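You operate a simulated robot arm through the tools that you are given. There is no shell and no other tool. Be economical: measure what you need, move in short steps, check, and stop when the job is done.

Carry out the task below with a simulated robot arm. There is one attempt and no reset: what you move stays moved.

Task
Put the job card labelled "21-1" from the table top on the brown card sheet there and the job card that says "47-3" on the black plate there. Put the bronze plate that says "34-1" from the table top on top of the silver foil tray there and the bronze plate labelled "34-3" on the packing bench. Take the green sign on the front of the table and put it away on the check bench. Take the clear jug on the top of the yellow cart and put it away on the bench top. Put the M white card from the packing bench on the green mat. Take the green cloth and leave it on the count sheet. Do these in any order. Set down upright: job card, green sign, clear jug.
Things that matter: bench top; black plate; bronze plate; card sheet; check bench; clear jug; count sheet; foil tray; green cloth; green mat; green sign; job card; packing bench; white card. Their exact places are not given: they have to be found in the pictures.

Only the result counts: the job must be done as asked and must still hold three seconds after the hand-in. Knocking over, shifting, dropping, spilling or breaking anything else fails it. Flat cloth is picked up by pressing the open fingertips on it (5 to 10 N) and closing them slowly along it; thin cloth reads only 2 to 8 mm in the jaws.

Robot
A 5-joint arm with a two-finger parallel gripper on a trunk, on a base that drives. Base frame: it is fixed to the floor where the robot stands at the start and does not move with it; the origin is under the middle of the robot, x ahead of it, y to its left, z up; the surface under the hand at the start is at about z = 550. Units: mm, degrees, N and s.
It reaches about 1134 mm from its shoulder. Its first joint turns from -149.0 to 149.0 degrees. Places, roughly: bench top [1700, -5300, 800]; black plate (12x8x1 cm) [300, 100, 600]; bronze plate [500, 250, 500]; card sheet [750, -250, 500]; check bench [-800, 3700, 800]; clear jug [500, -3000, 1000]; count sheet [7750, -4250, 500]; foil tray [750, 0, 500]; green cloth (11x7x3 cm) [8300, -4400, 600]; green mat [-500, -2500, 900]; green sign [250, -250, 500]; job card [500, 0, 500]; packing bench [-800, -2700, 800]; white card [-1750, -2500, 1000]. Payload 1.57 kg.
Tool frame: the origin (TCP) lies between the finger pads and is the grasp point; the fingertips stand 30 mm ahead of it; z points along the fingers, y is the line along which they close. Largest opening 110 mm; finger width 24, thickness 12; the body of the gripper, 48 by 112 mm, starts 78 mm behind the TCP.
Orientation is that of the tool frame in the base frame, as [roll, pitch, yaw] about the fixed x, y, z axes, in that order (R = Rz(yaw) Ry(pitch) Rx(roll)). With the fingers straight down and closing along the base's y, the tool's x points along the base's -x, its y along +y and its z along -z.

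Tools
- The arm moves only by the tool drive_tool. Its argument "deltas" is one flat list of numbers, 7 for each row, row after row: the shift along the base's x, y, z in mm, then the turn, a rotation vector about the base's x, y, z in degrees, then the closure, from 0 (fully open) to 1 (shut). In form: [dx, dy, dz, wx, wy, wz, gripper, dx, dy, dz, wx, wy, wz, gripper, ...]. A call has 1 to 8 rows; each row is the pose to reach, as a shift and turn from the pose commanded when the call began. Each row takes 0.2 s and may step no farther than 50 mm and 8.6 degrees from the row before; otherwise, or with a gripper value out of range, the whole call is refused. A pose out of reach is approached as far as the arm can. The call stops where the force on the tool passes 40 N (or 10 N more than at its start, if that is more) or the arm is blocked; 0.2 s more then pass. The fingers move at their own pace (about 72 mm/s each) and stop on an object; they squeeze with about 30 N. The grip force told is the motor's: it shows also when the fingers shut on nothing. Time passes only in rows, and 0.2 s behind the last, so rows that repeat a pose let the fingers close. It gives the time, the measured TCP pose, the force on the tool (base axes), the opening and the grip force at its end, in the units of the frame above (readings bear some noise), with the torque about the TCP (base axes, N m) and any sound that the robot's microphone picked up, and new pictures: "show" is both (left out), scene, wrist or none.
- Cameras (640 x 400 px; columns grow to the right, rows downward): "scene" is now at [26, 179.2, 1525.7]; the picture's right is [0.03, -1.00, 0.00], its down [-0.83, -0.03, -0.56] and it looks along [0.56, 0.02, -0.83] (base axes); focal length 254 px, centre (320, 200). "wrist" rides on the gripper at [70, 16, -141] in the tool frame; the picture's right is [-0.23, 0.97, 0.00], its down [-0.86, -0.20, -0.48] and it looks along [-0.47, -0.11, 0.88] (tool axes); focal length 222 px, centre (320, 200).
- slide_trunk(by): slides the trunk up (or, below 0, down) by that many mm; the arm and the scene camera ride with it, the base frame stays. It gives what a move gives, with no picture.
- roll_base(legs): drives the robot by 1 to 6 legs, each [ahead, turn to the left] in mm and degrees, along the robot's own axes; the way and the turn of a leg run together, so that a leg with both is an arc; at most 1500 mm and 180 degrees a leg. The arm and the cameras ride along, it lands a little off, and it stops where it bumps. It gives what a move gives, and a new picture of the scene camera.
- head_to(pan, tilt): turns the head with the scene camera to pan (to the left, within 155 degrees either way) and tilt (down, from -29 to 69), counted from straight ahead of the robot. It gives what a move gives, and a new picture of the scene camera.
- measure_at(camera, pixels): there is no depth. For up to 12 entries [column, row, z] of the newest picture of that camera ("zoom" is the newest enlarged one), the place [x, y] in the base frame at which the ray of that pixel passes the height z, good to about 3 mm. The clock stands still meanwhile.
- inspect(camera, box): a new picture of the part [left, top, right, bottom] of that camera's present view, enlarged. The clock stands still meanwhile.
- job_done(): hands the job in; it is judged then, once.

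Keep the steps short. Do not move on a guess: measure, check each grasp and each placing, and mend mistakes. In all there are 322 turns and 360 pictures (those below and enlarged ones count). Leave the gripper open and the arm clear of the work at the hand-in unless told otherwise, and finish with a single line.

The tools are called after "Emit:" as name(argument=value, ...) on one line, values as JSON. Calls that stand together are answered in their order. drive_tool: Moves the arm, as the interface text tells. Its arguments: {"type":"object","properties":{"deltas":{"type":"array","items":{"type":"number"}},"show":{"type":"string","enum":["both","scene","wrist","none"]}},"required":["deltas"]} The other tools are called the same way: slide_trunk (by) slides the trunk up or down; roll_base (legs) drives the base; head_to (pan, tilt) turns the head that bears the scene camera; measure_at (camera, pixels) gives the place at which the rays of pixels pass given heights; inspect (camera, box) takes an enlarged picture of a part of a camera's view; job_done () hands the job in.

At the start:

```text
t: 0.0
position: [744.3, 343.5, 821.2]
orientation: [180.0, 0.1, 178.9]
contact_force: [-0.3, 0.2, -0.9]
wrist_torque: [-0.01, 0.0, 0.01]
gripper_width: 110.1
grip_force: 0.1
trunk travel left (down, up): [-555.0, 415.0]
robot x, y, heading: [-0.9, 9.2, 0.4]
head pan, tilt: [1.8, 55.7]
```

scene: 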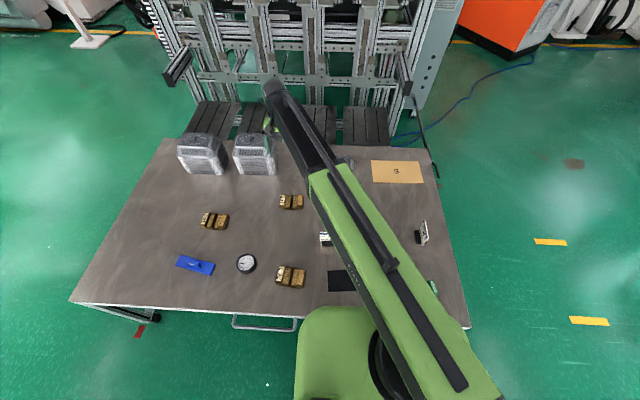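
wrist: 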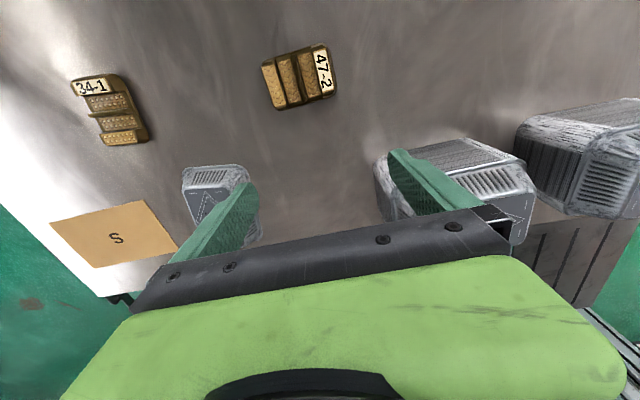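

I see the table with bronze plates, cards, a black plate and grey objects. I'll enlarge the parts to read the labels.

Emit:
inspect(camera="scene", box=[160, 130, 320, 230])

Emit:
inspect(camera="scene", box=[160, 210, 320, 310])

Emit:
inspect(camera="scene", box=[310, 140, 470, 240])

Emit:
inspect(camera="scene", box=[310, 220, 470, 320])

```text
4.00 times, centred on (240, 180) of scene
```

zoom: 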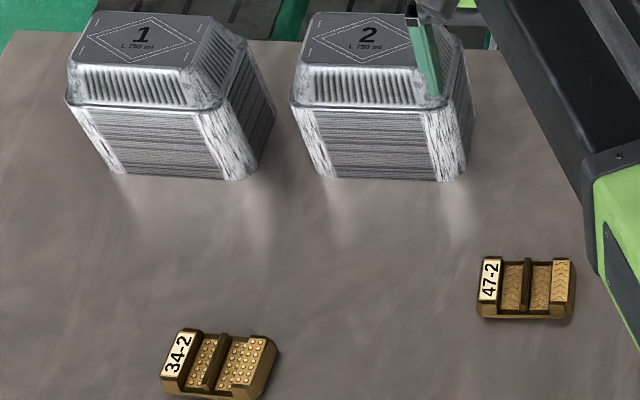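

```text
4.00 times, centred on (240, 260) of scene
```

zoom: 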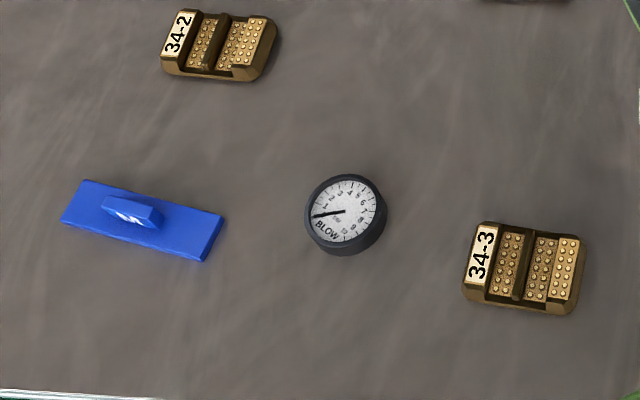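

```text
4.00 times, centred on (390, 190) of scene
```

zoom: 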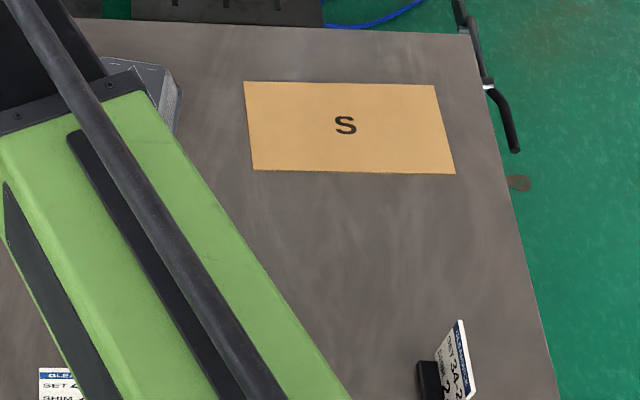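

```text
4.00 times, centred on (390, 270) of scene
```

zoom: 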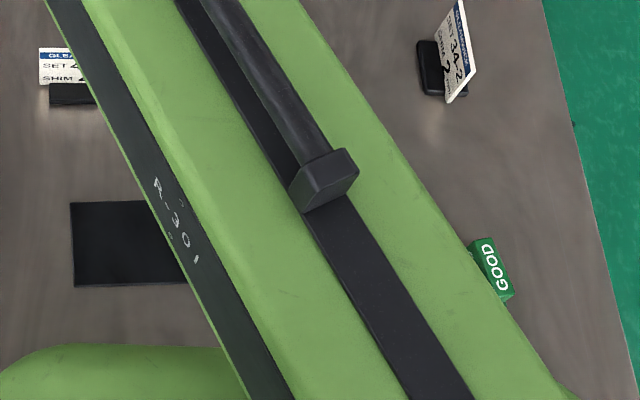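

The arm hides the middle. I'll swing the hand left and up to see the rest.

Emit:
drive_tool(deltas=[0, 40, 20, 0, 0, 0, 0, -10, 80, 40, 0, 0, 0, 0, -30, 120, 50, 0, 0, 0, 0, -50, 160, 50, 0, 0, 0, 0, -70, 200, 50, 0, 0, 0, 0, -90, 240, 50, 0, 0, 0, 0, -110, 280, 50, 0, 0, 0, 0, -130, 320, 50, 0, 0, 0, 0], show="scene")

```text
t: 1.8
position: [613.7, 665.7, 821.6]
orientation: [180.0, 0.1, 178.8]
contact_force: [0.3, -0.9, -0.5]
wrist_torque: [0.01, 0.0, 0.03]
gripper_width: 110.0
grip_force: 0.0
out of reach, approached as far as the arm can: row 1, 2, 3, 4, 5, 6, 7, 8
trunk travel left (down, up): [-555.0, 415.0]
robot x, y, heading: [2.9, 5.0, 0.1]
head pan, tilt: [1.8, 55.7]
```

scene: 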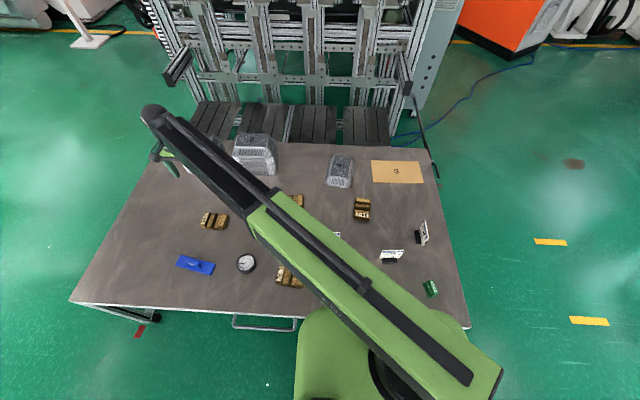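

Emit:
inspect(camera="scene", box=[320, 220, 448, 300])

Emit:
inspect(camera="scene", box=[320, 145, 448, 225])

Emit:
head_to(pan=-75, tilt=25)

Emit:
head_to(pan=90, tilt=25)

Emit:
head_to(pan=-130, tilt=25)

```text
5.00 times, centred on (384, 260) of scene
```

zoom: 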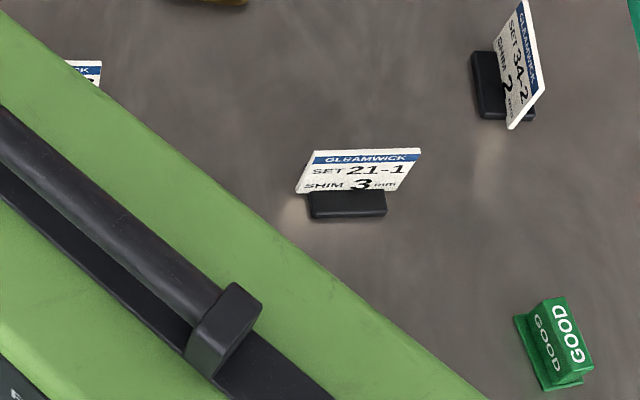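

```text
5.00 times, centred on (384, 185) of scene
```

zoom: 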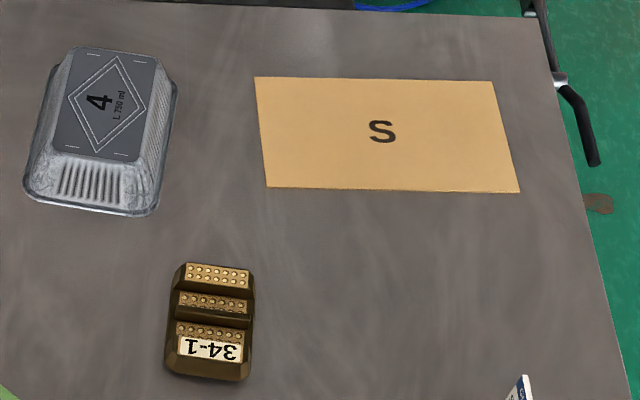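

```text
t: 3.3
position: [614.1, 664.9, 821.7]
orientation: [-180.0, 0.2, 179.0]
contact_force: [0.6, 0.1, -0.1]
wrist_torque: [0.04, 0.0, 0.02]
gripper_width: 109.8
grip_force: 0.1
trunk travel left (down, up): [-555.0, 415.0]
robot x, y, heading: [0.8, 10.0, 0.3]
head pan, tilt: [-75.0, 25.0]
```

scene: 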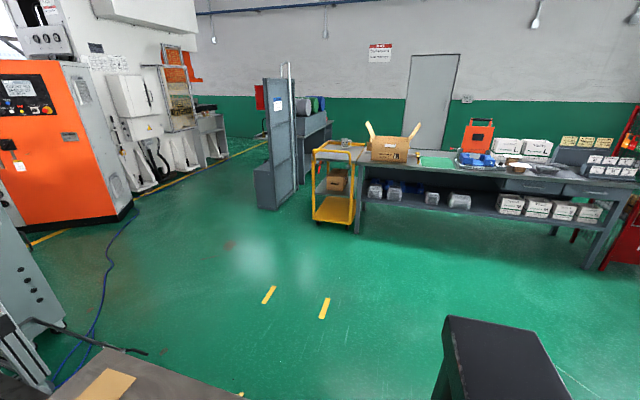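

```text
t: 5.8
position: [613.2, 665.3, 822.2]
orientation: [180.0, 0.1, 179.0]
contact_force: [0.3, -0.9, 0.2]
wrist_torque: [-0.02, 0.02, 0.01]
gripper_width: 109.9
grip_force: 0.1
trunk travel left (down, up): [-555.0, 415.0]
robot x, y, heading: [2.9, 7.5, -0.0]
head pan, tilt: [90.0, 25.0]
```

scene: 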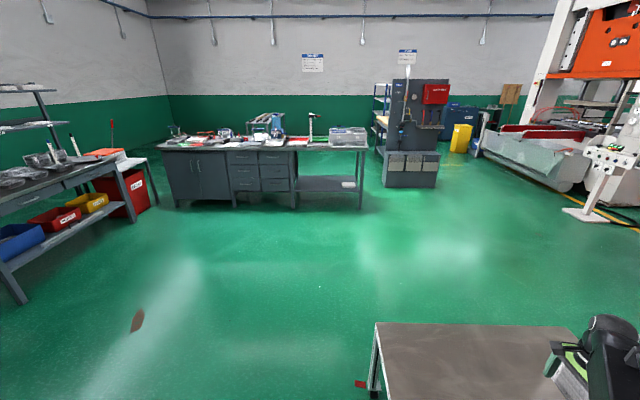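

```text
t: 9.0
position: [613.9, 664.3, 822.5]
orientation: [179.9, 0.1, 179.0]
contact_force: [0.1, 0.1, 0.3]
wrist_torque: [0.01, -0.01, -0.02]
gripper_width: 110.0
grip_force: 0.1
trunk travel left (down, up): [-555.0, 415.0]
robot x, y, heading: [2.9, 5.6, 0.3]
head pan, tilt: [-130.0, 25.0]
```

scene: 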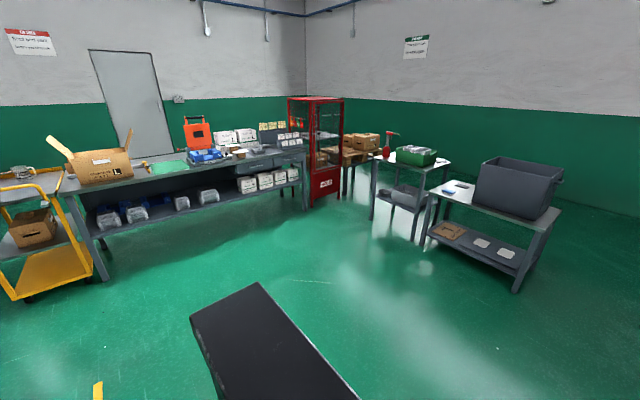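

I can see the benches. Back to the table to measure the items.

Emit:
head_to(pan=0, tilt=58)

```text
t: 11.1
position: [614.0, 665.5, 822.5]
orientation: [179.9, 0.2, 179.0]
contact_force: [-0.4, 0.5, -0.7]
wrist_torque: [-0.02, -0.01, -0.02]
gripper_width: 110.0
grip_force: 0.0
trunk travel left (down, up): [-555.0, 415.0]
robot x, y, heading: [-2.0, 9.9, 0.3]
head pan, tilt: [0.0, 58.0]
```

scene: 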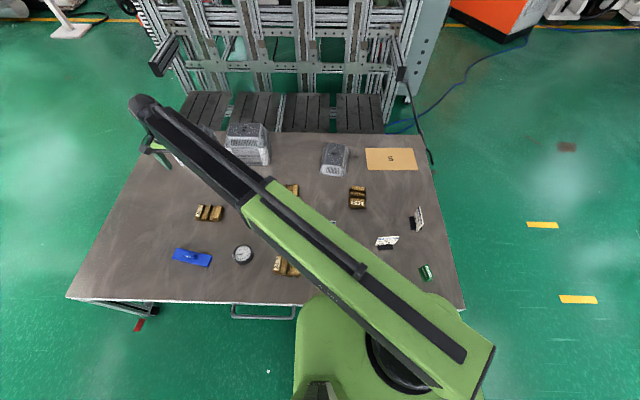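

Emit:
inspect(camera="scene", box=[368, 205, 432, 245])

Emit:
measure_at(camera="scene", pixels=[[366, 148, 550], [415, 148, 550], [418, 169, 550], [369, 171, 550], [386, 247, 550], [412, 226, 550], [332, 160, 550], [357, 198, 560], [423, 277, 550], [334, 146, 600]])

```text
10.00 times, centred on (400, 225) of scene
```

zoom: 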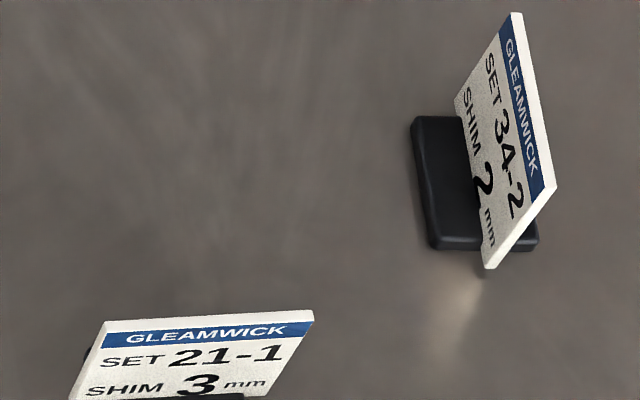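

```text
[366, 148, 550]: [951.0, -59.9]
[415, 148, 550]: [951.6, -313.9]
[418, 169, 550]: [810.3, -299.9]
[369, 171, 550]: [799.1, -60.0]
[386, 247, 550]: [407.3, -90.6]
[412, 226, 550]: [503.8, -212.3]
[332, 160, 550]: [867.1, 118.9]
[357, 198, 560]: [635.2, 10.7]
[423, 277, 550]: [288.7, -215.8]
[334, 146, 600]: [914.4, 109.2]
```

Next: swing the hand over toward the "21-1" job card (about [407,-90]) to view it with the wrist camera.

Emit:
drive_tool(deltas=[-18, -44, 0, 0, 0, 0, 0, -36, -88, 0, 0, 0, 0, 0, -54, -132, 0, 0, 0, 0, 0, -72, -176, 0, 0, 0, 0, 0, -90, -220, 0, 0, 0, 0, 0, -108, -264, 0, 0, 0, 0, 0, -126, -308, 0, 0, 0, 0, 0, -144, -352, 0, 0, 0, 0, 0], show="none")

Emit:
drive_tool(deltas=[-18, -44, 0, 0, 0, 0, 0, -36, -88, 0, 0, 0, 0, 0, -54, -132, 0, 0, 0, 0, 0, -72, -176, 0, 0, 0, 0, 0, -90, -220, 0, 0, 0, 0, 0, -108, -264, 0, 0, 0, 0, 0, -126, -308, 0, 0, 0, 0, 0, -144, -352, 0, 0, 0, 0, 0])

```text
t: 12.9
position: [474.3, 313.2, 821.3]
orientation: [-179.9, -0.1, 179.0]
contact_force: [-0.5, 0.3, 0.1]
wrist_torque: [-0.05, 0.02, -0.02]
gripper_width: 110.1
grip_force: 0.0
out of reach, approached as far as the arm can: row 8
trunk travel left (down, up): [-555.0, 415.0]
robot x, y, heading: [-3.2, 6.5, 0.1]
head pan, tilt: [0.0, 58.0]
```

```text
t: 14.7
position: [566.3, -64.7, 821.2]
orientation: [179.9, -0.4, 179.0]
contact_force: [-0.4, 0.4, 0.1]
wrist_torque: [0.02, 0.0, -0.02]
gripper_width: 109.9
grip_force: 0.1
out of reach, approached as far as the arm can: row 1, 2, 3, 4, 5, 6, 7, 8
trunk travel left (down, up): [-555.0, 415.0]
robot x, y, heading: [-4.8, 9.2, 0.1]
head pan, tilt: [0.0, 58.0]
```

scene: 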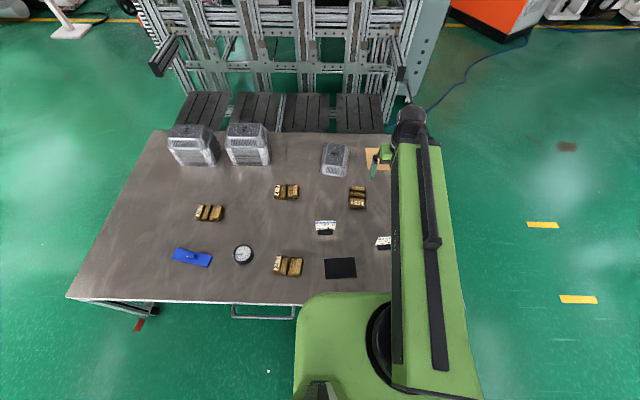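
wrist: 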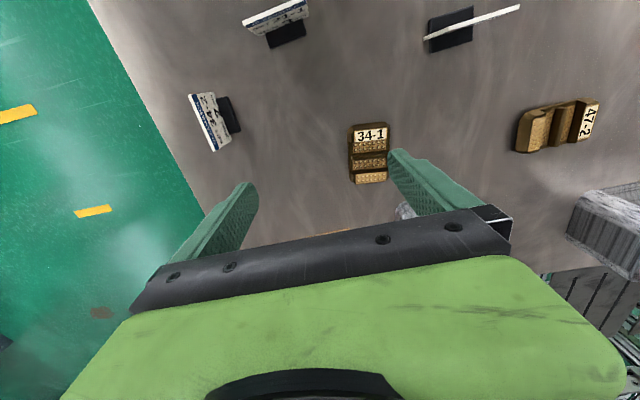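

Emit:
inspect(camera="wrist", box=[160, 0, 560, 250])

Emit:
inspect(camera="scene", box=[260, 170, 388, 290])

Emit:
measure_at(camera="scene", pixels=[[326, 259, 550], [355, 258, 550], [356, 277, 550], [326, 278, 550], [324, 233, 550], [357, 198, 560], [288, 266, 560], [335, 150, 600], [340, 170, 550], [325, 175, 550]])

Emit:
measure_at(camera="wrist", pixels=[[286, 34, 550], [450, 30, 550], [370, 155, 550], [230, 113, 550]])

```text
1.60 times, centred on (360, 125) of wrist
```

zoom: 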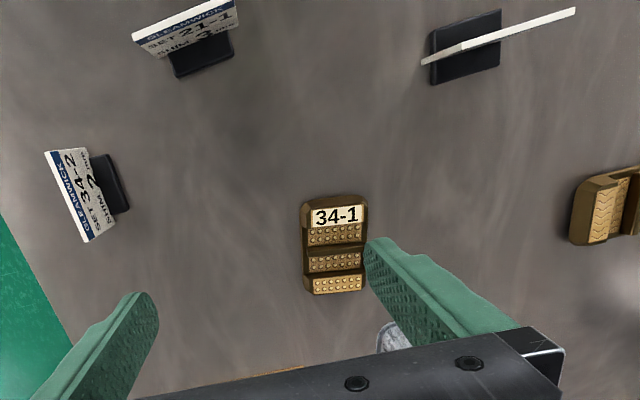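

```text
3.33 times, centred on (324, 230) of scene
```

zoom: 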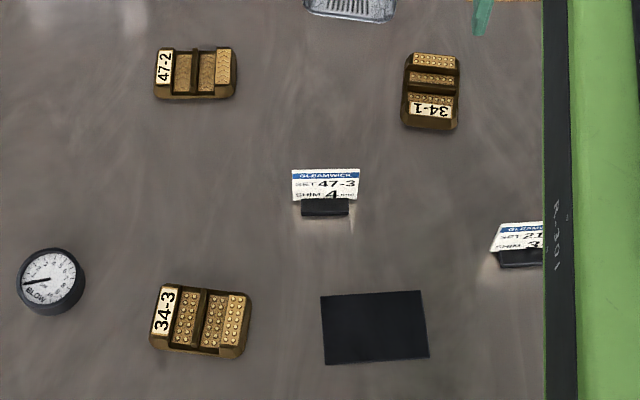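

```text
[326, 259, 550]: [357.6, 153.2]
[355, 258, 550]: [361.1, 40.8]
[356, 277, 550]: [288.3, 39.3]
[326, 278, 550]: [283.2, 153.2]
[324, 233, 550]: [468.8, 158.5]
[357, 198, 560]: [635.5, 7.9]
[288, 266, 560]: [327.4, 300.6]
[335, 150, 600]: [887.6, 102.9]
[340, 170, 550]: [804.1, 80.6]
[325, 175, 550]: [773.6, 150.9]
```

```text
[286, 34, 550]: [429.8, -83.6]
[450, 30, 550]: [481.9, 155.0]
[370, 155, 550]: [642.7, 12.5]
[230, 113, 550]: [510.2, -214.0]
```

Job cards, plates and tray are located: 21-1 at about [420,-87], 47-3 at [475,157], black plate centre [322,97], card sheet centre [877,-183]. The arm cannot fold close in, so I back the base up 300 mm.

Emit:
roll_base(legs=[[-300, 0]])

```text
t: 16.7
position: [264.9, -64.4, 821.3]
orientation: [179.8, -0.5, 179.0]
contact_force: [0.5, -0.1, -0.7]
wrist_torque: [0.02, 0.0, -0.01]
gripper_width: 110.5
grip_force: 0.0
trunk travel left (down, up): [-555.0, 415.0]
robot x, y, heading: [-303.4, 10.5, 0.1]
head pan, tilt: [0.0, 58.0]
```

scene: 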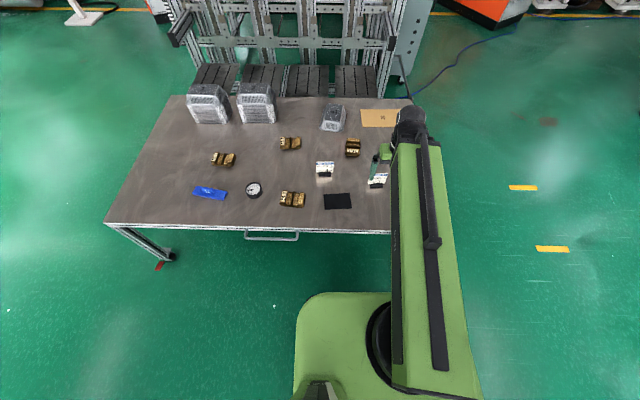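

Emit:
drive_tool(deltas=[0, 0, 0, 0, 0, 0, 0], show="wrist")

```text
t: 17.1
position: [266.2, -64.0, 822.5]
orientation: [179.9, -0.4, 178.9]
contact_force: [-0.3, -0.5, 0.0]
wrist_torque: [-0.02, 0.01, 0.0]
gripper_width: 110.1
grip_force: 0.0
trunk travel left (down, up): [-555.0, 415.0]
robot x, y, heading: [-302.7, 6.8, 0.2]
head pan, tilt: [0.0, 58.0]
```

wrist: 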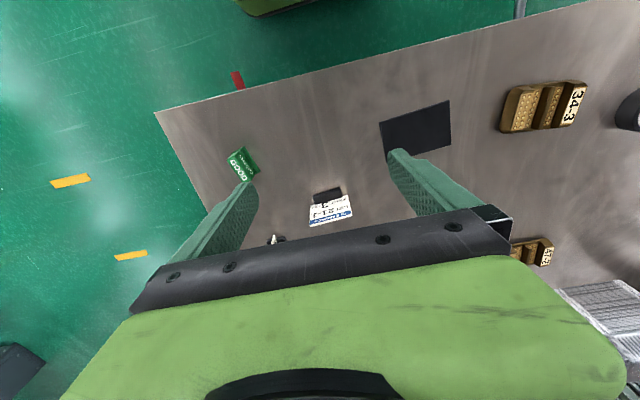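

Next: move over the 21-1 card and turn the tool so the fingers will close across the card's thickness (base x).

Emit:
drive_tool(deltas=[30, 0, 0, 0, 0, -8.5, 0, 60, 0, 0, 0, 0, -17, 0, 90, 0, 0, 0, 0, -25.5, 0, 120, 0, 0, 0, 0, -34, 0, 150, 0, 0, 0, 0, -42.5, 0, 150, -40, 0, 0, 0, -51, 0, 150, -80, 0, 0, 0, -59.5, 0, 150, -100, 0, 0, 0, -68, 0], show="none")

Emit:
drive_tool(deltas=[0, 0, 0, 0, 0, -8, 0, 0, 0, 0, 0, 0, -16, 0, 0, 0, 0, 0, 0, -21, 0])

```text
t: 18.9
position: [415.4, -165.0, 821.5]
orientation: [179.9, -0.4, 110.9]
contact_force: [1.0, 0.2, 0.4]
wrist_torque: [-0.04, -0.02, 0.01]
gripper_width: 110.0
grip_force: 0.0
trunk travel left (down, up): [-555.0, 415.0]
robot x, y, heading: [-304.7, 9.0, 0.2]
head pan, tilt: [0.0, 58.0]
```

```text
t: 19.7
position: [415.5, -165.5, 822.1]
orientation: [180.0, -0.4, 89.9]
contact_force: [-0.1, -0.3, 0.5]
wrist_torque: [-0.04, -0.01, 0.01]
gripper_width: 109.9
grip_force: 0.0
trunk travel left (down, up): [-555.0, 415.0]
robot x, y, heading: [-300.6, 6.1, 0.1]
head pan, tilt: [0.0, 58.0]
```

scene: 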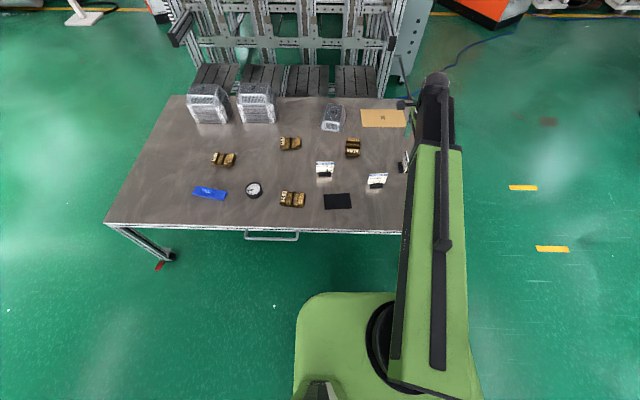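
wrist: 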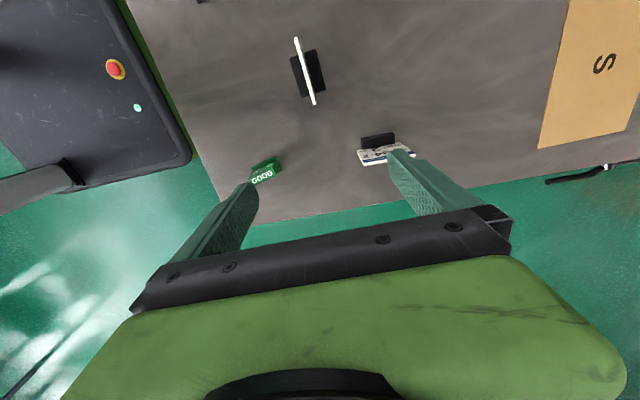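

Emit:
inspect(camera="wrist", box=[260, 20, 372, 120])

Emit:
measure_at(camera="wrist", pixels=[[309, 74, 555], [290, 57, 555], [327, 88, 555], [296, 38, 610], [314, 105, 610]])

```text
4.00 times, centred on (316, 70) of wrist
```

zoom: 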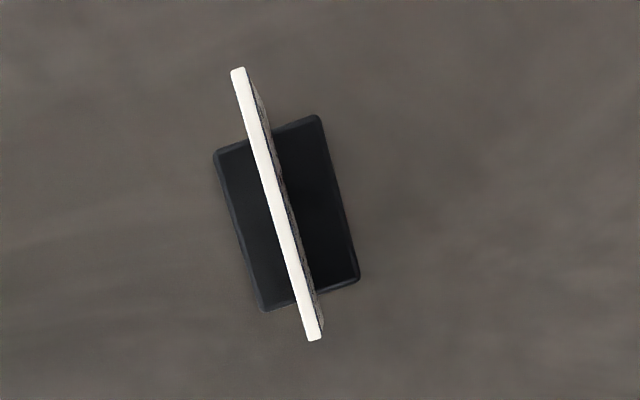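

```text
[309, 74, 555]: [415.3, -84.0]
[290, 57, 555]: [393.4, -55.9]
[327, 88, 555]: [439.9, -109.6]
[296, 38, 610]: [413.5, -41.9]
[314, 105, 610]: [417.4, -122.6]
```

Card is a thin upright plate on a black foot, centred about [415,-83]. Come down over it, tips staying above the foot.

Emit:
drive_tool(deltas=[0, 41, 0, 0, 0, 1, 0, 0, 82, 0, 0, 0, 2, 0, 0, 82, -50, 0, 0, 2, 0, 0, 82, -100, 0, 0, 2, 0, 0, 82, -140, 0, 0, 2, 0], show="wrist")

```text
t: 20.9
position: [415.4, -81.5, 821.8]
orientation: [179.8, -0.4, 92.0]
contact_force: [-0.7, -0.3, -0.4]
wrist_torque: [-0.01, 0.02, -0.04]
gripper_width: 110.0
grip_force: 0.0
out of reach, approached as far as the arm can: row 3, 4, 5
trunk travel left (down, up): [-555.0, 415.0]
robot x, y, heading: [-301.6, 8.3, 0.3]
head pan, tilt: [0.0, 58.0]
```

wrist: 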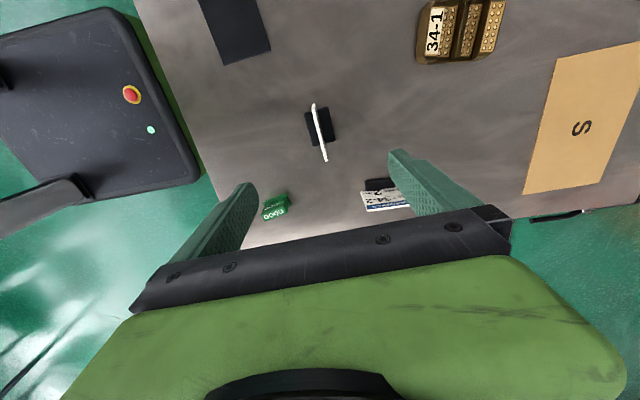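

The arm itself cannot go lower here; the trunk will. Slide it down 140.

Emit:
slide_trunk(by=-140)

Emit:
drive_tool(deltas=[0, 0, 0, 0, 0, 0, 0], show="wrist")

```text
t: 22.6
position: [416.4, -81.9, 680.5]
orientation: [179.9, -0.4, 91.9]
contact_force: [-0.7, -0.3, -0.4]
wrist_torque: [0.03, 0.01, 0.01]
gripper_width: 110.0
grip_force: 0.0
trunk travel left (down, up): [-415.0, 555.0]
robot x, y, heading: [-303.8, 7.1, 0.1]
head pan, tilt: [0.0, 58.0]
```

```text
t: 23.0
position: [417.0, -81.4, 680.6]
orientation: [179.9, -0.4, 92.0]
contact_force: [0.1, 0.4, -0.3]
wrist_torque: [0.02, 0.0, 0.02]
gripper_width: 110.2
grip_force: 0.2
trunk travel left (down, up): [-415.0, 555.0]
robot x, y, heading: [-301.9, 7.6, 0.2]
head pan, tilt: [0.0, 58.0]
```

wrist: 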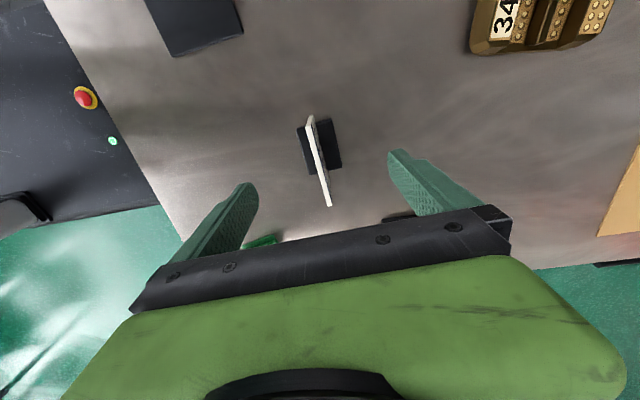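

Emit:
measure_at(camera="wrist", pixels=[[320, 147, 560], [311, 116, 610], [330, 206, 610], [311, 116, 600], [330, 206, 600], [311, 116, 620], [330, 206, 620]])

```text
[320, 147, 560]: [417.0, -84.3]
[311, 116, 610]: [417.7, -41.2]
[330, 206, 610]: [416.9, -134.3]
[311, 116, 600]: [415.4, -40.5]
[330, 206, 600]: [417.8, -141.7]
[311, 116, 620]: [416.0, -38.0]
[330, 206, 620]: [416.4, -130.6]
```

Aligned: card centre [417,-84]. Lower to TCP z 600 and close.

Emit:
slide_trunk(by=-80)

Emit:
drive_tool(deltas=[0, -2, 0, 0, 0, 0, 0.5, 0, -2, 0, 0, 0, 0, 1, 0, -2, 0, 0, 0, 0, 1, 0, -2, 0, 0, 0, 0, 1, 0, -2, 0, 0, 0, 0, 1], show="wrist")

```text
t: 24.2
position: [415.7, -81.8, 602.0]
orientation: [180.0, -0.4, 92.0]
contact_force: [0.4, -0.2, -0.1]
wrist_torque: [0.01, -0.01, 0.02]
gripper_width: 109.9
grip_force: 0.2
trunk travel left (down, up): [-335.0, 635.0]
robot x, y, heading: [-303.1, 8.8, -0.3]
head pan, tilt: [0.0, 58.0]
```

```text
t: 25.4
position: [416.2, -83.5, 600.9]
orientation: [179.8, -0.3, 92.0]
contact_force: [0.2, -0.5, -0.4]
wrist_torque: [0.01, 0.04, 0.01]
gripper_width: 4.3
grip_force: 25.0
trunk travel left (down, up): [-335.0, 635.0]
robot x, y, heading: [-300.1, 6.4, 0.1]
head pan, tilt: [0.0, 58.0]
```

wrist: 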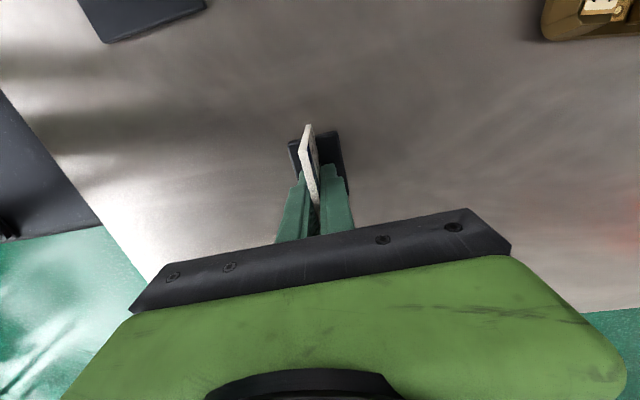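

Grip holds (4.3 mm). Lift, then drive forward 300 toward the card sheet.

Emit:
slide_trunk(by=140)

Emit:
roll_base(legs=[[300, 0]])

```text
t: 27.0
position: [417.3, -82.6, 742.3]
orientation: [179.9, -0.4, 92.0]
contact_force: [-0.4, 0.0, -1.3]
wrist_torque: [-0.02, 0.0, -0.01]
gripper_width: 4.4
grip_force: 24.8
trunk travel left (down, up): [-475.0, 495.0]
robot x, y, heading: [-302.5, 5.8, 0.3]
head pan, tilt: [0.0, 58.0]
```

```text
t: 29.1
position: [713.7, -83.3, 742.3]
orientation: [179.9, -0.4, 91.9]
contact_force: [-0.2, -0.3, -0.4]
wrist_torque: [-0.01, 0.01, 0.0]
gripper_width: 4.5
grip_force: 25.2
trunk travel left (down, up): [-475.0, 495.0]
robot x, y, heading: [-3.8, 9.7, 0.3]
head pan, tilt: [0.0, 58.0]
```

scene: 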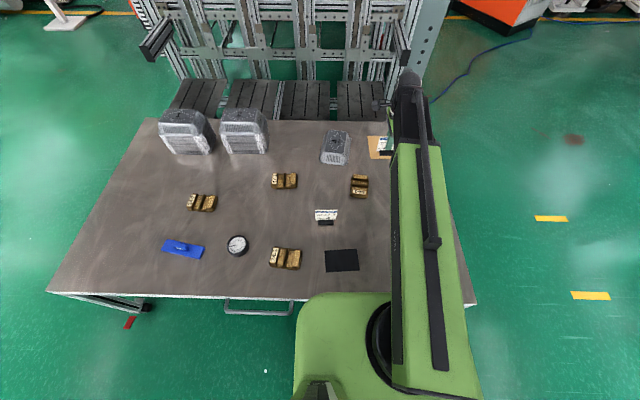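

Emit:
drive_tool(deltas=[41, -25, 0, 0, 0, 0, 1, 82, -50, 0, 0, 0, 0, 1, 122, -75, 0, 0, 0, 0, 1, 160, -100, 0, 0, 0, 0, 1])

```text
t: 30.1
position: [875.8, -183.4, 741.1]
orientation: [179.9, -0.3, 91.8]
contact_force: [0.2, 0.2, -0.4]
wrist_torque: [-0.05, 0.03, -0.01]
gripper_width: 4.5
grip_force: 25.1
trunk travel left (down, up): [-475.0, 495.0]
robot x, y, heading: [-4.8, 8.0, 0.1]
head pan, tilt: [0.0, 58.0]
```

scene: 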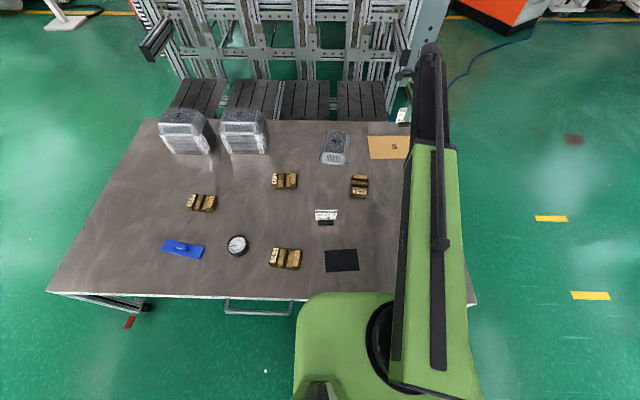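
wrist: 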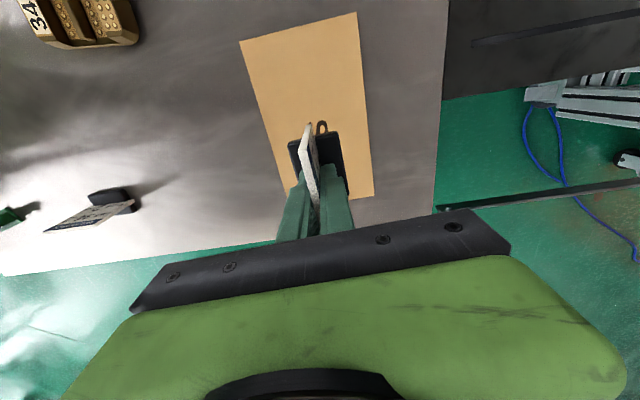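

Emit:
measure_at(camera="wrist", pixels=[[240, 42, 551], [357, 13, 551], [373, 194, 551], [278, 180, 551]])

```text
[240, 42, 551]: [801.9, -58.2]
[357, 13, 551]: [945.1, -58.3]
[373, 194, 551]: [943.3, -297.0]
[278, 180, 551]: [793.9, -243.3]
```

Over the sheet's middle (centre ≈[871,-178]). Lower to just above the original grip height.

Emit:
slide_trunk(by=-137)

Emit:
slide_trunk(by=-3)

```text
t: 31.7
position: [875.5, -183.6, 604.8]
orientation: [179.9, -0.5, 91.9]
contact_force: [0.6, 0.0, 0.1]
wrist_torque: [0.01, 0.07, 0.03]
gripper_width: 4.3
grip_force: 24.6
trunk travel left (down, up): [-338.0, 632.0]
robot x, y, heading: [-4.5, 10.2, 0.2]
head pan, tilt: [0.0, 58.0]
```

```text
t: 32.2
position: [874.6, -183.7, 603.4]
orientation: [179.8, -0.4, 91.8]
contact_force: [3.0, -0.8, 19.6]
wrist_torque: [0.01, -0.05, -0.02]
gripper_width: 4.8
grip_force: 24.9
trunk travel left (down, up): [-335.0, 635.0]
robot x, y, heading: [-1.8, 9.3, 0.2]
head pan, tilt: [0.0, 58.0]
```

Contact at 603. Release and rise.

Emit:
drive_tool(deltas=[0, 0, 0, 0, 0, 0, 0.8, 0, 0, 0, 0, 0, 0, 0.4, 0, 0, 0, 0, 0, 0, 0, 0, 0, 0, 0, 0, 0, 0, 0, 0, 0, 0, 0, 0, 0], show="wrist")

Emit:
slide_trunk(by=140)

Emit:
drive_tool(deltas=[-40, 0, 0, 0, 0, 0, 0, -80, 0, 0, 0, 0, 0, 0, -120, 20, 0, 0, 0, 0, 0])

```text
t: 33.4
position: [874.9, -184.1, 602.2]
orientation: [179.8, -0.4, 91.8]
contact_force: [0.4, 0.2, 0.1]
wrist_torque: [0.0, -0.01, 0.0]
gripper_width: 110.0
grip_force: 0.1
trunk travel left (down, up): [-335.0, 635.0]
robot x, y, heading: [-4.8, 6.9, -0.1]
head pan, tilt: [0.0, 58.0]
```

wrist: 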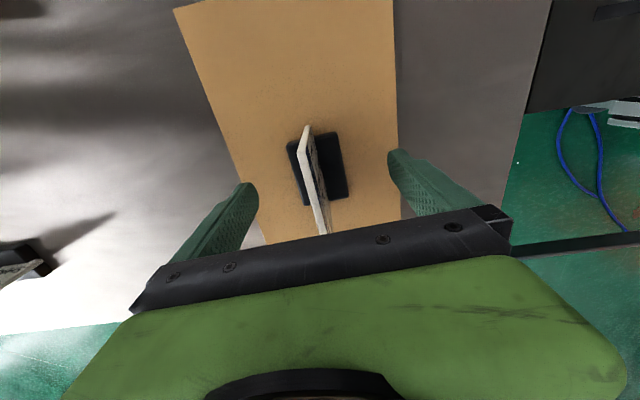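

```text
t: 35.1
position: [874.8, -184.2, 741.8]
orientation: [180.0, -0.4, 91.9]
contact_force: [0.4, -1.0, 1.0]
wrist_torque: [-0.01, 0.03, -0.02]
gripper_width: 110.3
grip_force: 0.0
trunk travel left (down, up): [-475.0, 495.0]
robot x, y, heading: [-1.9, 9.0, 0.0]
head pan, tilt: [0.0, 58.0]
```

```text
t: 35.9
position: [754.8, -162.5, 740.9]
orientation: [180.0, -0.4, 91.9]
contact_force: [-0.4, 0.7, 0.4]
wrist_torque: [0.01, 0.01, 0.0]
gripper_width: 110.2
grip_force: 0.0
trunk travel left (down, up): [-475.0, 495.0]
robot x, y, heading: [-8.1, 9.6, -0.0]
head pan, tilt: [0.0, 58.0]
```

scene: 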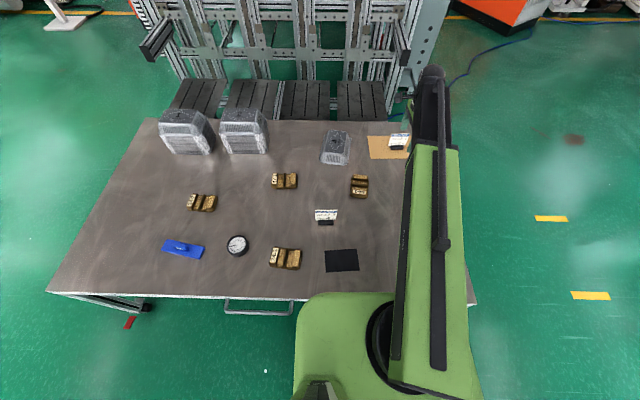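
wrist: 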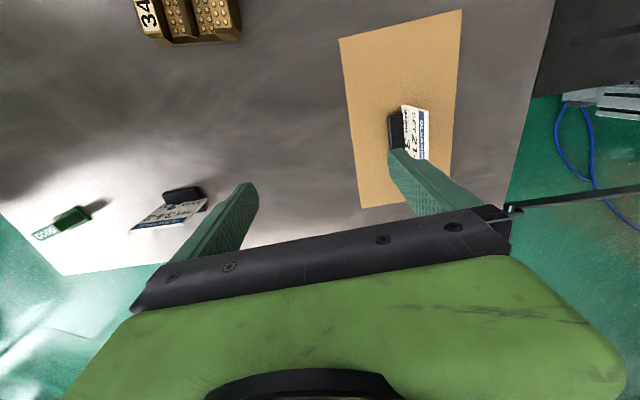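

21-1 stands on the sheet. Next: plate 34-1 (about [638,10]); turn back to closing along y and go above it.

Emit:
drive_tool(deltas=[-14, 22, 0, 0, 0, 8.5, 0, -28, 44, 0, 0, 0, 17, 0, -42, 66, 0, 0, 0, 25.5, 0, -56, 88, 0, 0, 0, 34, 0, -70, 110, 0, 0, 0, 42.5, 0, -84, 132, 0, 0, 0, 51, 0, -98, 154, 0, 0, 0, 59.5, 0, -114, 172, 0, 0, 0, 68, 0], show="none")

Emit:
drive_tool(deltas=[0, 0, 0, 0, 0, 8.5, 0, 0, 0, 0, 0, 0, 17, 0, 0, 0, 0, 0, 0, 19, 0])

```text
t: 37.7
position: [640.8, 7.2, 740.9]
orientation: [179.9, -0.5, 160.0]
contact_force: [0.3, 0.4, 0.6]
wrist_torque: [0.01, -0.03, -0.03]
gripper_width: 110.1
grip_force: 0.0
trunk travel left (down, up): [-475.0, 495.0]
robot x, y, heading: [-2.4, 9.1, -0.0]
head pan, tilt: [0.0, 58.0]
```

```text
t: 38.5
position: [641.0, 8.7, 742.2]
orientation: [180.0, -0.4, 179.0]
contact_force: [0.3, 0.0, 0.3]
wrist_torque: [0.02, 0.01, 0.04]
gripper_width: 110.0
grip_force: 0.1
trunk travel left (down, up): [-475.0, 495.0]
robot x, y, heading: [1.0, 9.4, 0.0]
head pan, tilt: [0.0, 58.0]
```

scene: 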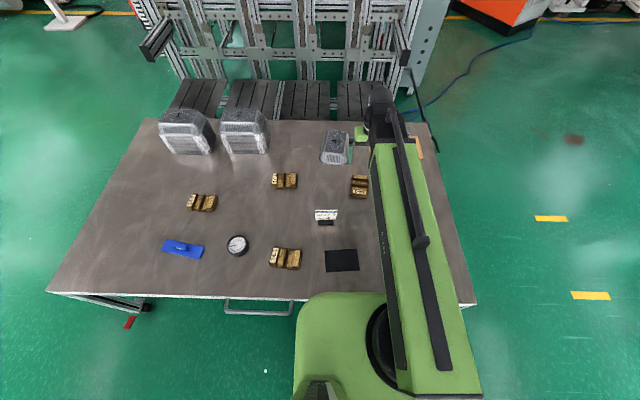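
wrist: 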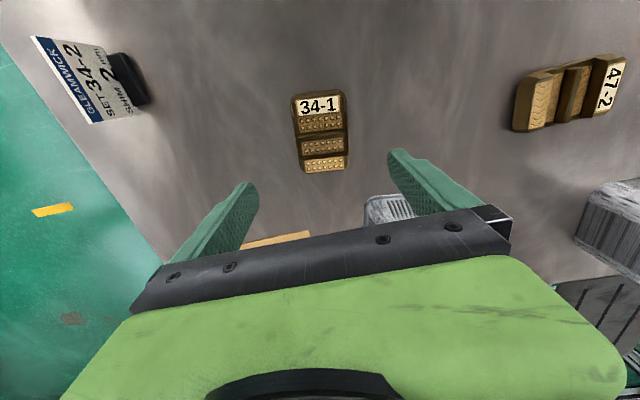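

Emit:
measure_at(camera="wrist", pixels=[[292, 95, 570], [341, 93, 570], [348, 169, 570], [302, 173, 570], [299, 165, 550], [348, 160, 550]])

Emit:
inspect(camera="wrist", box=[260, 70, 388, 190])

Emit:
inspect(camera="scene", box=[300, 120, 380, 200])

```text
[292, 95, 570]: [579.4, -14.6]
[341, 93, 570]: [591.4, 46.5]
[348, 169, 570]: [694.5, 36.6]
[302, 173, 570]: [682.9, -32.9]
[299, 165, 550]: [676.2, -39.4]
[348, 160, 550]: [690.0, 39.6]
```

```text
3.33 times, centred on (324, 130) of wrist
```

zoom: 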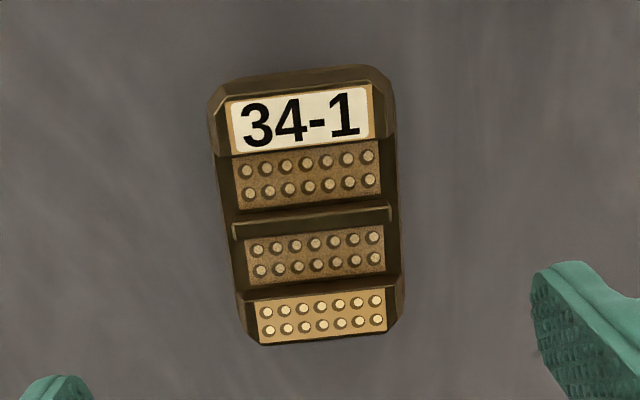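

```text
5.00 times, centred on (340, 160) of scene
```

zoom: 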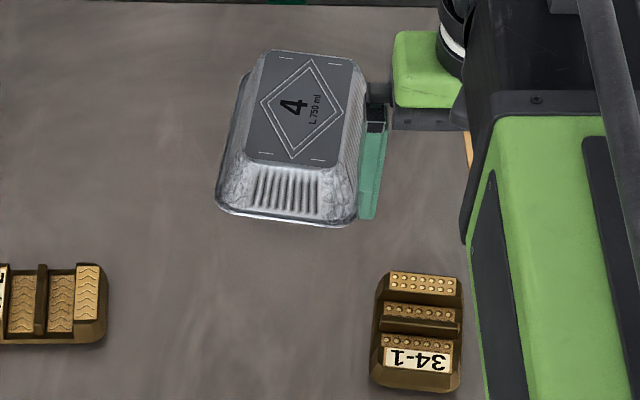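

34-1 is about 105 × 70 mm, centred [637,8], turned about -7°. Turn to suit and lower.

Emit:
drive_tool(deltas=[-3, -1, 0, 0, 0, -6, 0], show="none")

Emit:
slide_trunk(by=-100)

Emit:
drive_tool(deltas=[0, 0, 0, 0, 0, 0, 0], show="wrist")

```text
t: 38.9
position: [637.7, 7.1, 740.6]
orientation: [179.9, -0.3, 172.9]
contact_force: [0.0, 0.2, -0.1]
wrist_torque: [0.03, -0.03, 0.05]
gripper_width: 109.9
grip_force: 0.0
trunk travel left (down, up): [-475.0, 495.0]
robot x, y, heading: [1.8, 6.2, 0.1]
head pan, tilt: [0.0, 58.0]
```

```text
t: 40.2
position: [637.5, 7.0, 641.6]
orientation: [179.8, -0.4, 172.9]
contact_force: [-0.6, -1.0, -0.2]
wrist_torque: [-0.01, 0.07, 0.03]
gripper_width: 110.1
grip_force: 0.0
trunk travel left (down, up): [-375.0, 595.0]
robot x, y, heading: [-4.0, 7.4, -0.2]
head pan, tilt: [0.0, 58.0]
```

```text
t: 40.6
position: [639.3, 6.8, 642.2]
orientation: [179.9, -0.4, 172.9]
contact_force: [0.0, -1.0, 0.8]
wrist_torque: [-0.01, 0.0, 0.01]
gripper_width: 109.9
grip_force: 0.0
trunk travel left (down, up): [-375.0, 595.0]
robot x, y, heading: [-3.5, 10.4, 0.1]
head pan, tilt: [0.0, 58.0]
```

wrist: 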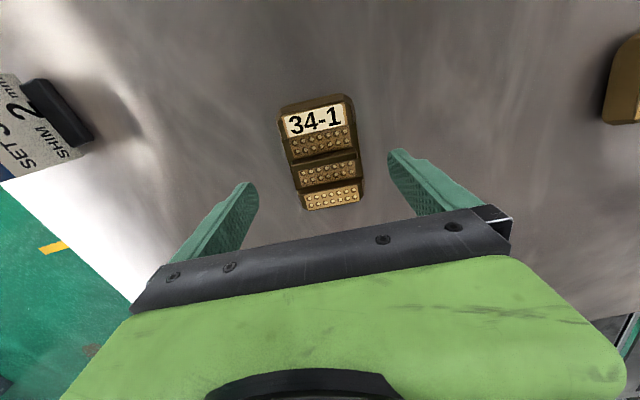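

Emit:
measure_at(camera="wrist", pixels=[[279, 108, 575], [346, 95, 575], [364, 202, 565], [304, 210, 565], [300, 200, 555], [320, 160, 560]])

```text
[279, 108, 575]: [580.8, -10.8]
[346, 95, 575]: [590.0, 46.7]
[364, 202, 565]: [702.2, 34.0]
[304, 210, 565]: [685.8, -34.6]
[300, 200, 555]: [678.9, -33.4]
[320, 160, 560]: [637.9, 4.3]
```

Emit:
drive_tool(deltas=[0, 2, 0, 0, 0, -3, 0], show="none")

Emit:
slide_trunk(by=-57)

Emit:
drive_tool(deltas=[0, 0, 0, 0, 0, 0, 0.3, 0, 0, 0, 0, 0, 0, 0.6, 0, 0, 0, 0, 0, 0, 1, 0, 0, 0, 0, 0, 0, 1, 0, 0, 0, 0, 0, 0, 1], show="wrist")

```text
t: 41.0
position: [637.6, 9.5, 641.7]
orientation: [179.9, -0.4, 169.9]
contact_force: [0.0, -0.2, 0.7]
wrist_torque: [-0.01, 0.03, -0.01]
gripper_width: 110.0
grip_force: 0.0
trunk travel left (down, up): [-375.0, 595.0]
robot x, y, heading: [-6.3, 7.2, 0.0]
head pan, tilt: [0.0, 58.0]
```

```text
t: 42.0
position: [637.8, 8.5, 584.4]
orientation: [179.9, -0.4, 169.9]
contact_force: [-0.9, 0.7, -0.9]
wrist_torque: [0.02, 0.01, 0.0]
gripper_width: 109.9
grip_force: 0.0
trunk travel left (down, up): [-318.0, 652.0]
robot x, y, heading: [-4.3, 8.9, 0.0]
head pan, tilt: [0.0, 58.0]
```

```text
t: 43.2
position: [637.9, 8.9, 585.3]
orientation: [179.9, -0.4, 169.9]
contact_force: [0.4, 3.1, 1.1]
wrist_torque: [0.18, -0.05, -0.02]
gripper_width: 76.6
grip_force: 30.2
trunk travel left (down, up): [-318.0, 652.0]
robot x, y, heading: [-2.4, 8.4, 0.2]
head pan, tilt: [0.0, 58.0]
```

wrist: 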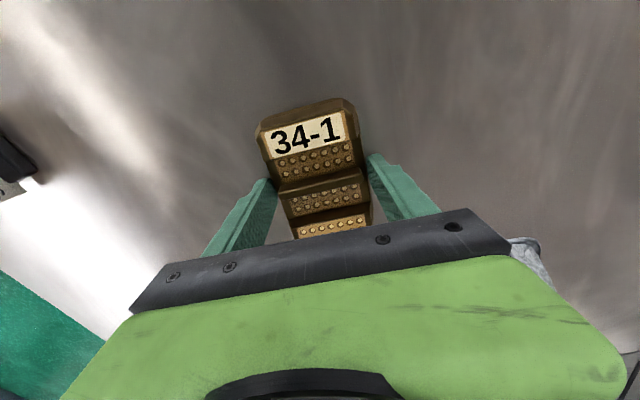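

Gripped at 77 mm. Lift.

Emit:
slide_trunk(by=170)

Emit:
drive_tool(deltas=[0, 0, 0, 0, 0, 0, 1])

```text
t: 45.1
position: [637.6, 8.9, 754.3]
orientation: [179.8, -0.3, 169.9]
contact_force: [-1.0, -0.2, -5.8]
wrist_torque: [-0.02, 0.01, 0.02]
gripper_width: 76.5
grip_force: 29.9
trunk travel left (down, up): [-488.0, 482.0]
robot x, y, heading: [-2.8, 8.4, -0.1]
head pan, tilt: [0.0, 58.0]
```

```text
t: 45.5
position: [638.6, 9.1, 754.4]
orientation: [179.9, -0.5, 169.8]
contact_force: [0.5, 0.4, -5.1]
wrist_torque: [0.02, 0.01, -0.01]
gripper_width: 76.7
grip_force: 29.9
trunk travel left (down, up): [-488.0, 482.0]
robot x, y, heading: [-3.9, 7.3, -0.1]
head pan, tilt: [0.0, 58.0]
```

scene: 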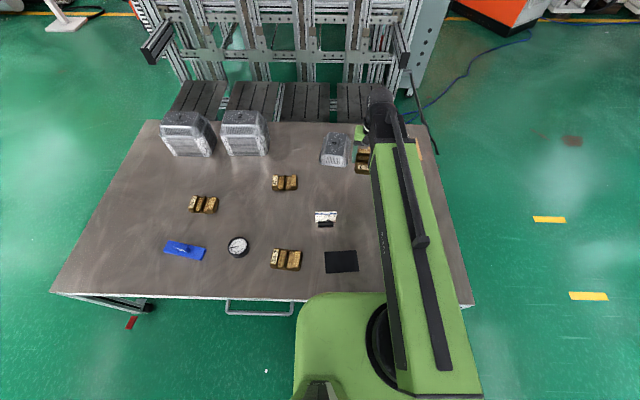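
wrist: 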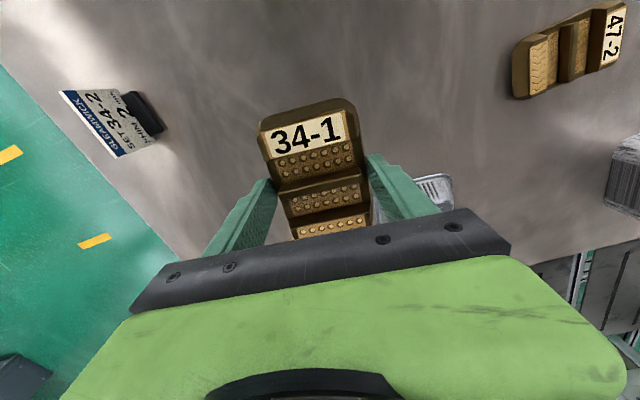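

Emit:
inspect(camera="scene", box=[304, 125, 368, 175])

```text
8.00 times, centred on (336, 150) of scene
```

zoom: 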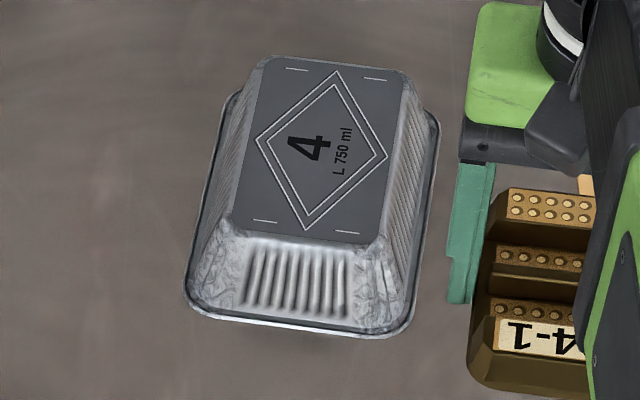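

Emit:
measure_at(camera="zoom", pixels=[[186, 300, 552], [398, 335, 552], [440, 122, 552], [225, 100, 552], [262, 58, 600], [412, 72, 600], [383, 243, 600], [232, 228, 600], [262, 58, 620], [412, 72, 620], [383, 243, 620], [232, 228, 620]])

```text
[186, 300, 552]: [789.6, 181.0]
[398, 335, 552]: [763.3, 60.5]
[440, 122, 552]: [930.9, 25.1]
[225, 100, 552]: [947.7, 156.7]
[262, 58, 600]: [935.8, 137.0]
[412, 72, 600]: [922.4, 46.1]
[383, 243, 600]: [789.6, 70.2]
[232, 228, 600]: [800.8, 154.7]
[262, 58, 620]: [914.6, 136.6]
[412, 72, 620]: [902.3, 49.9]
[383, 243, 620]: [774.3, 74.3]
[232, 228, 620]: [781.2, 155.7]
```

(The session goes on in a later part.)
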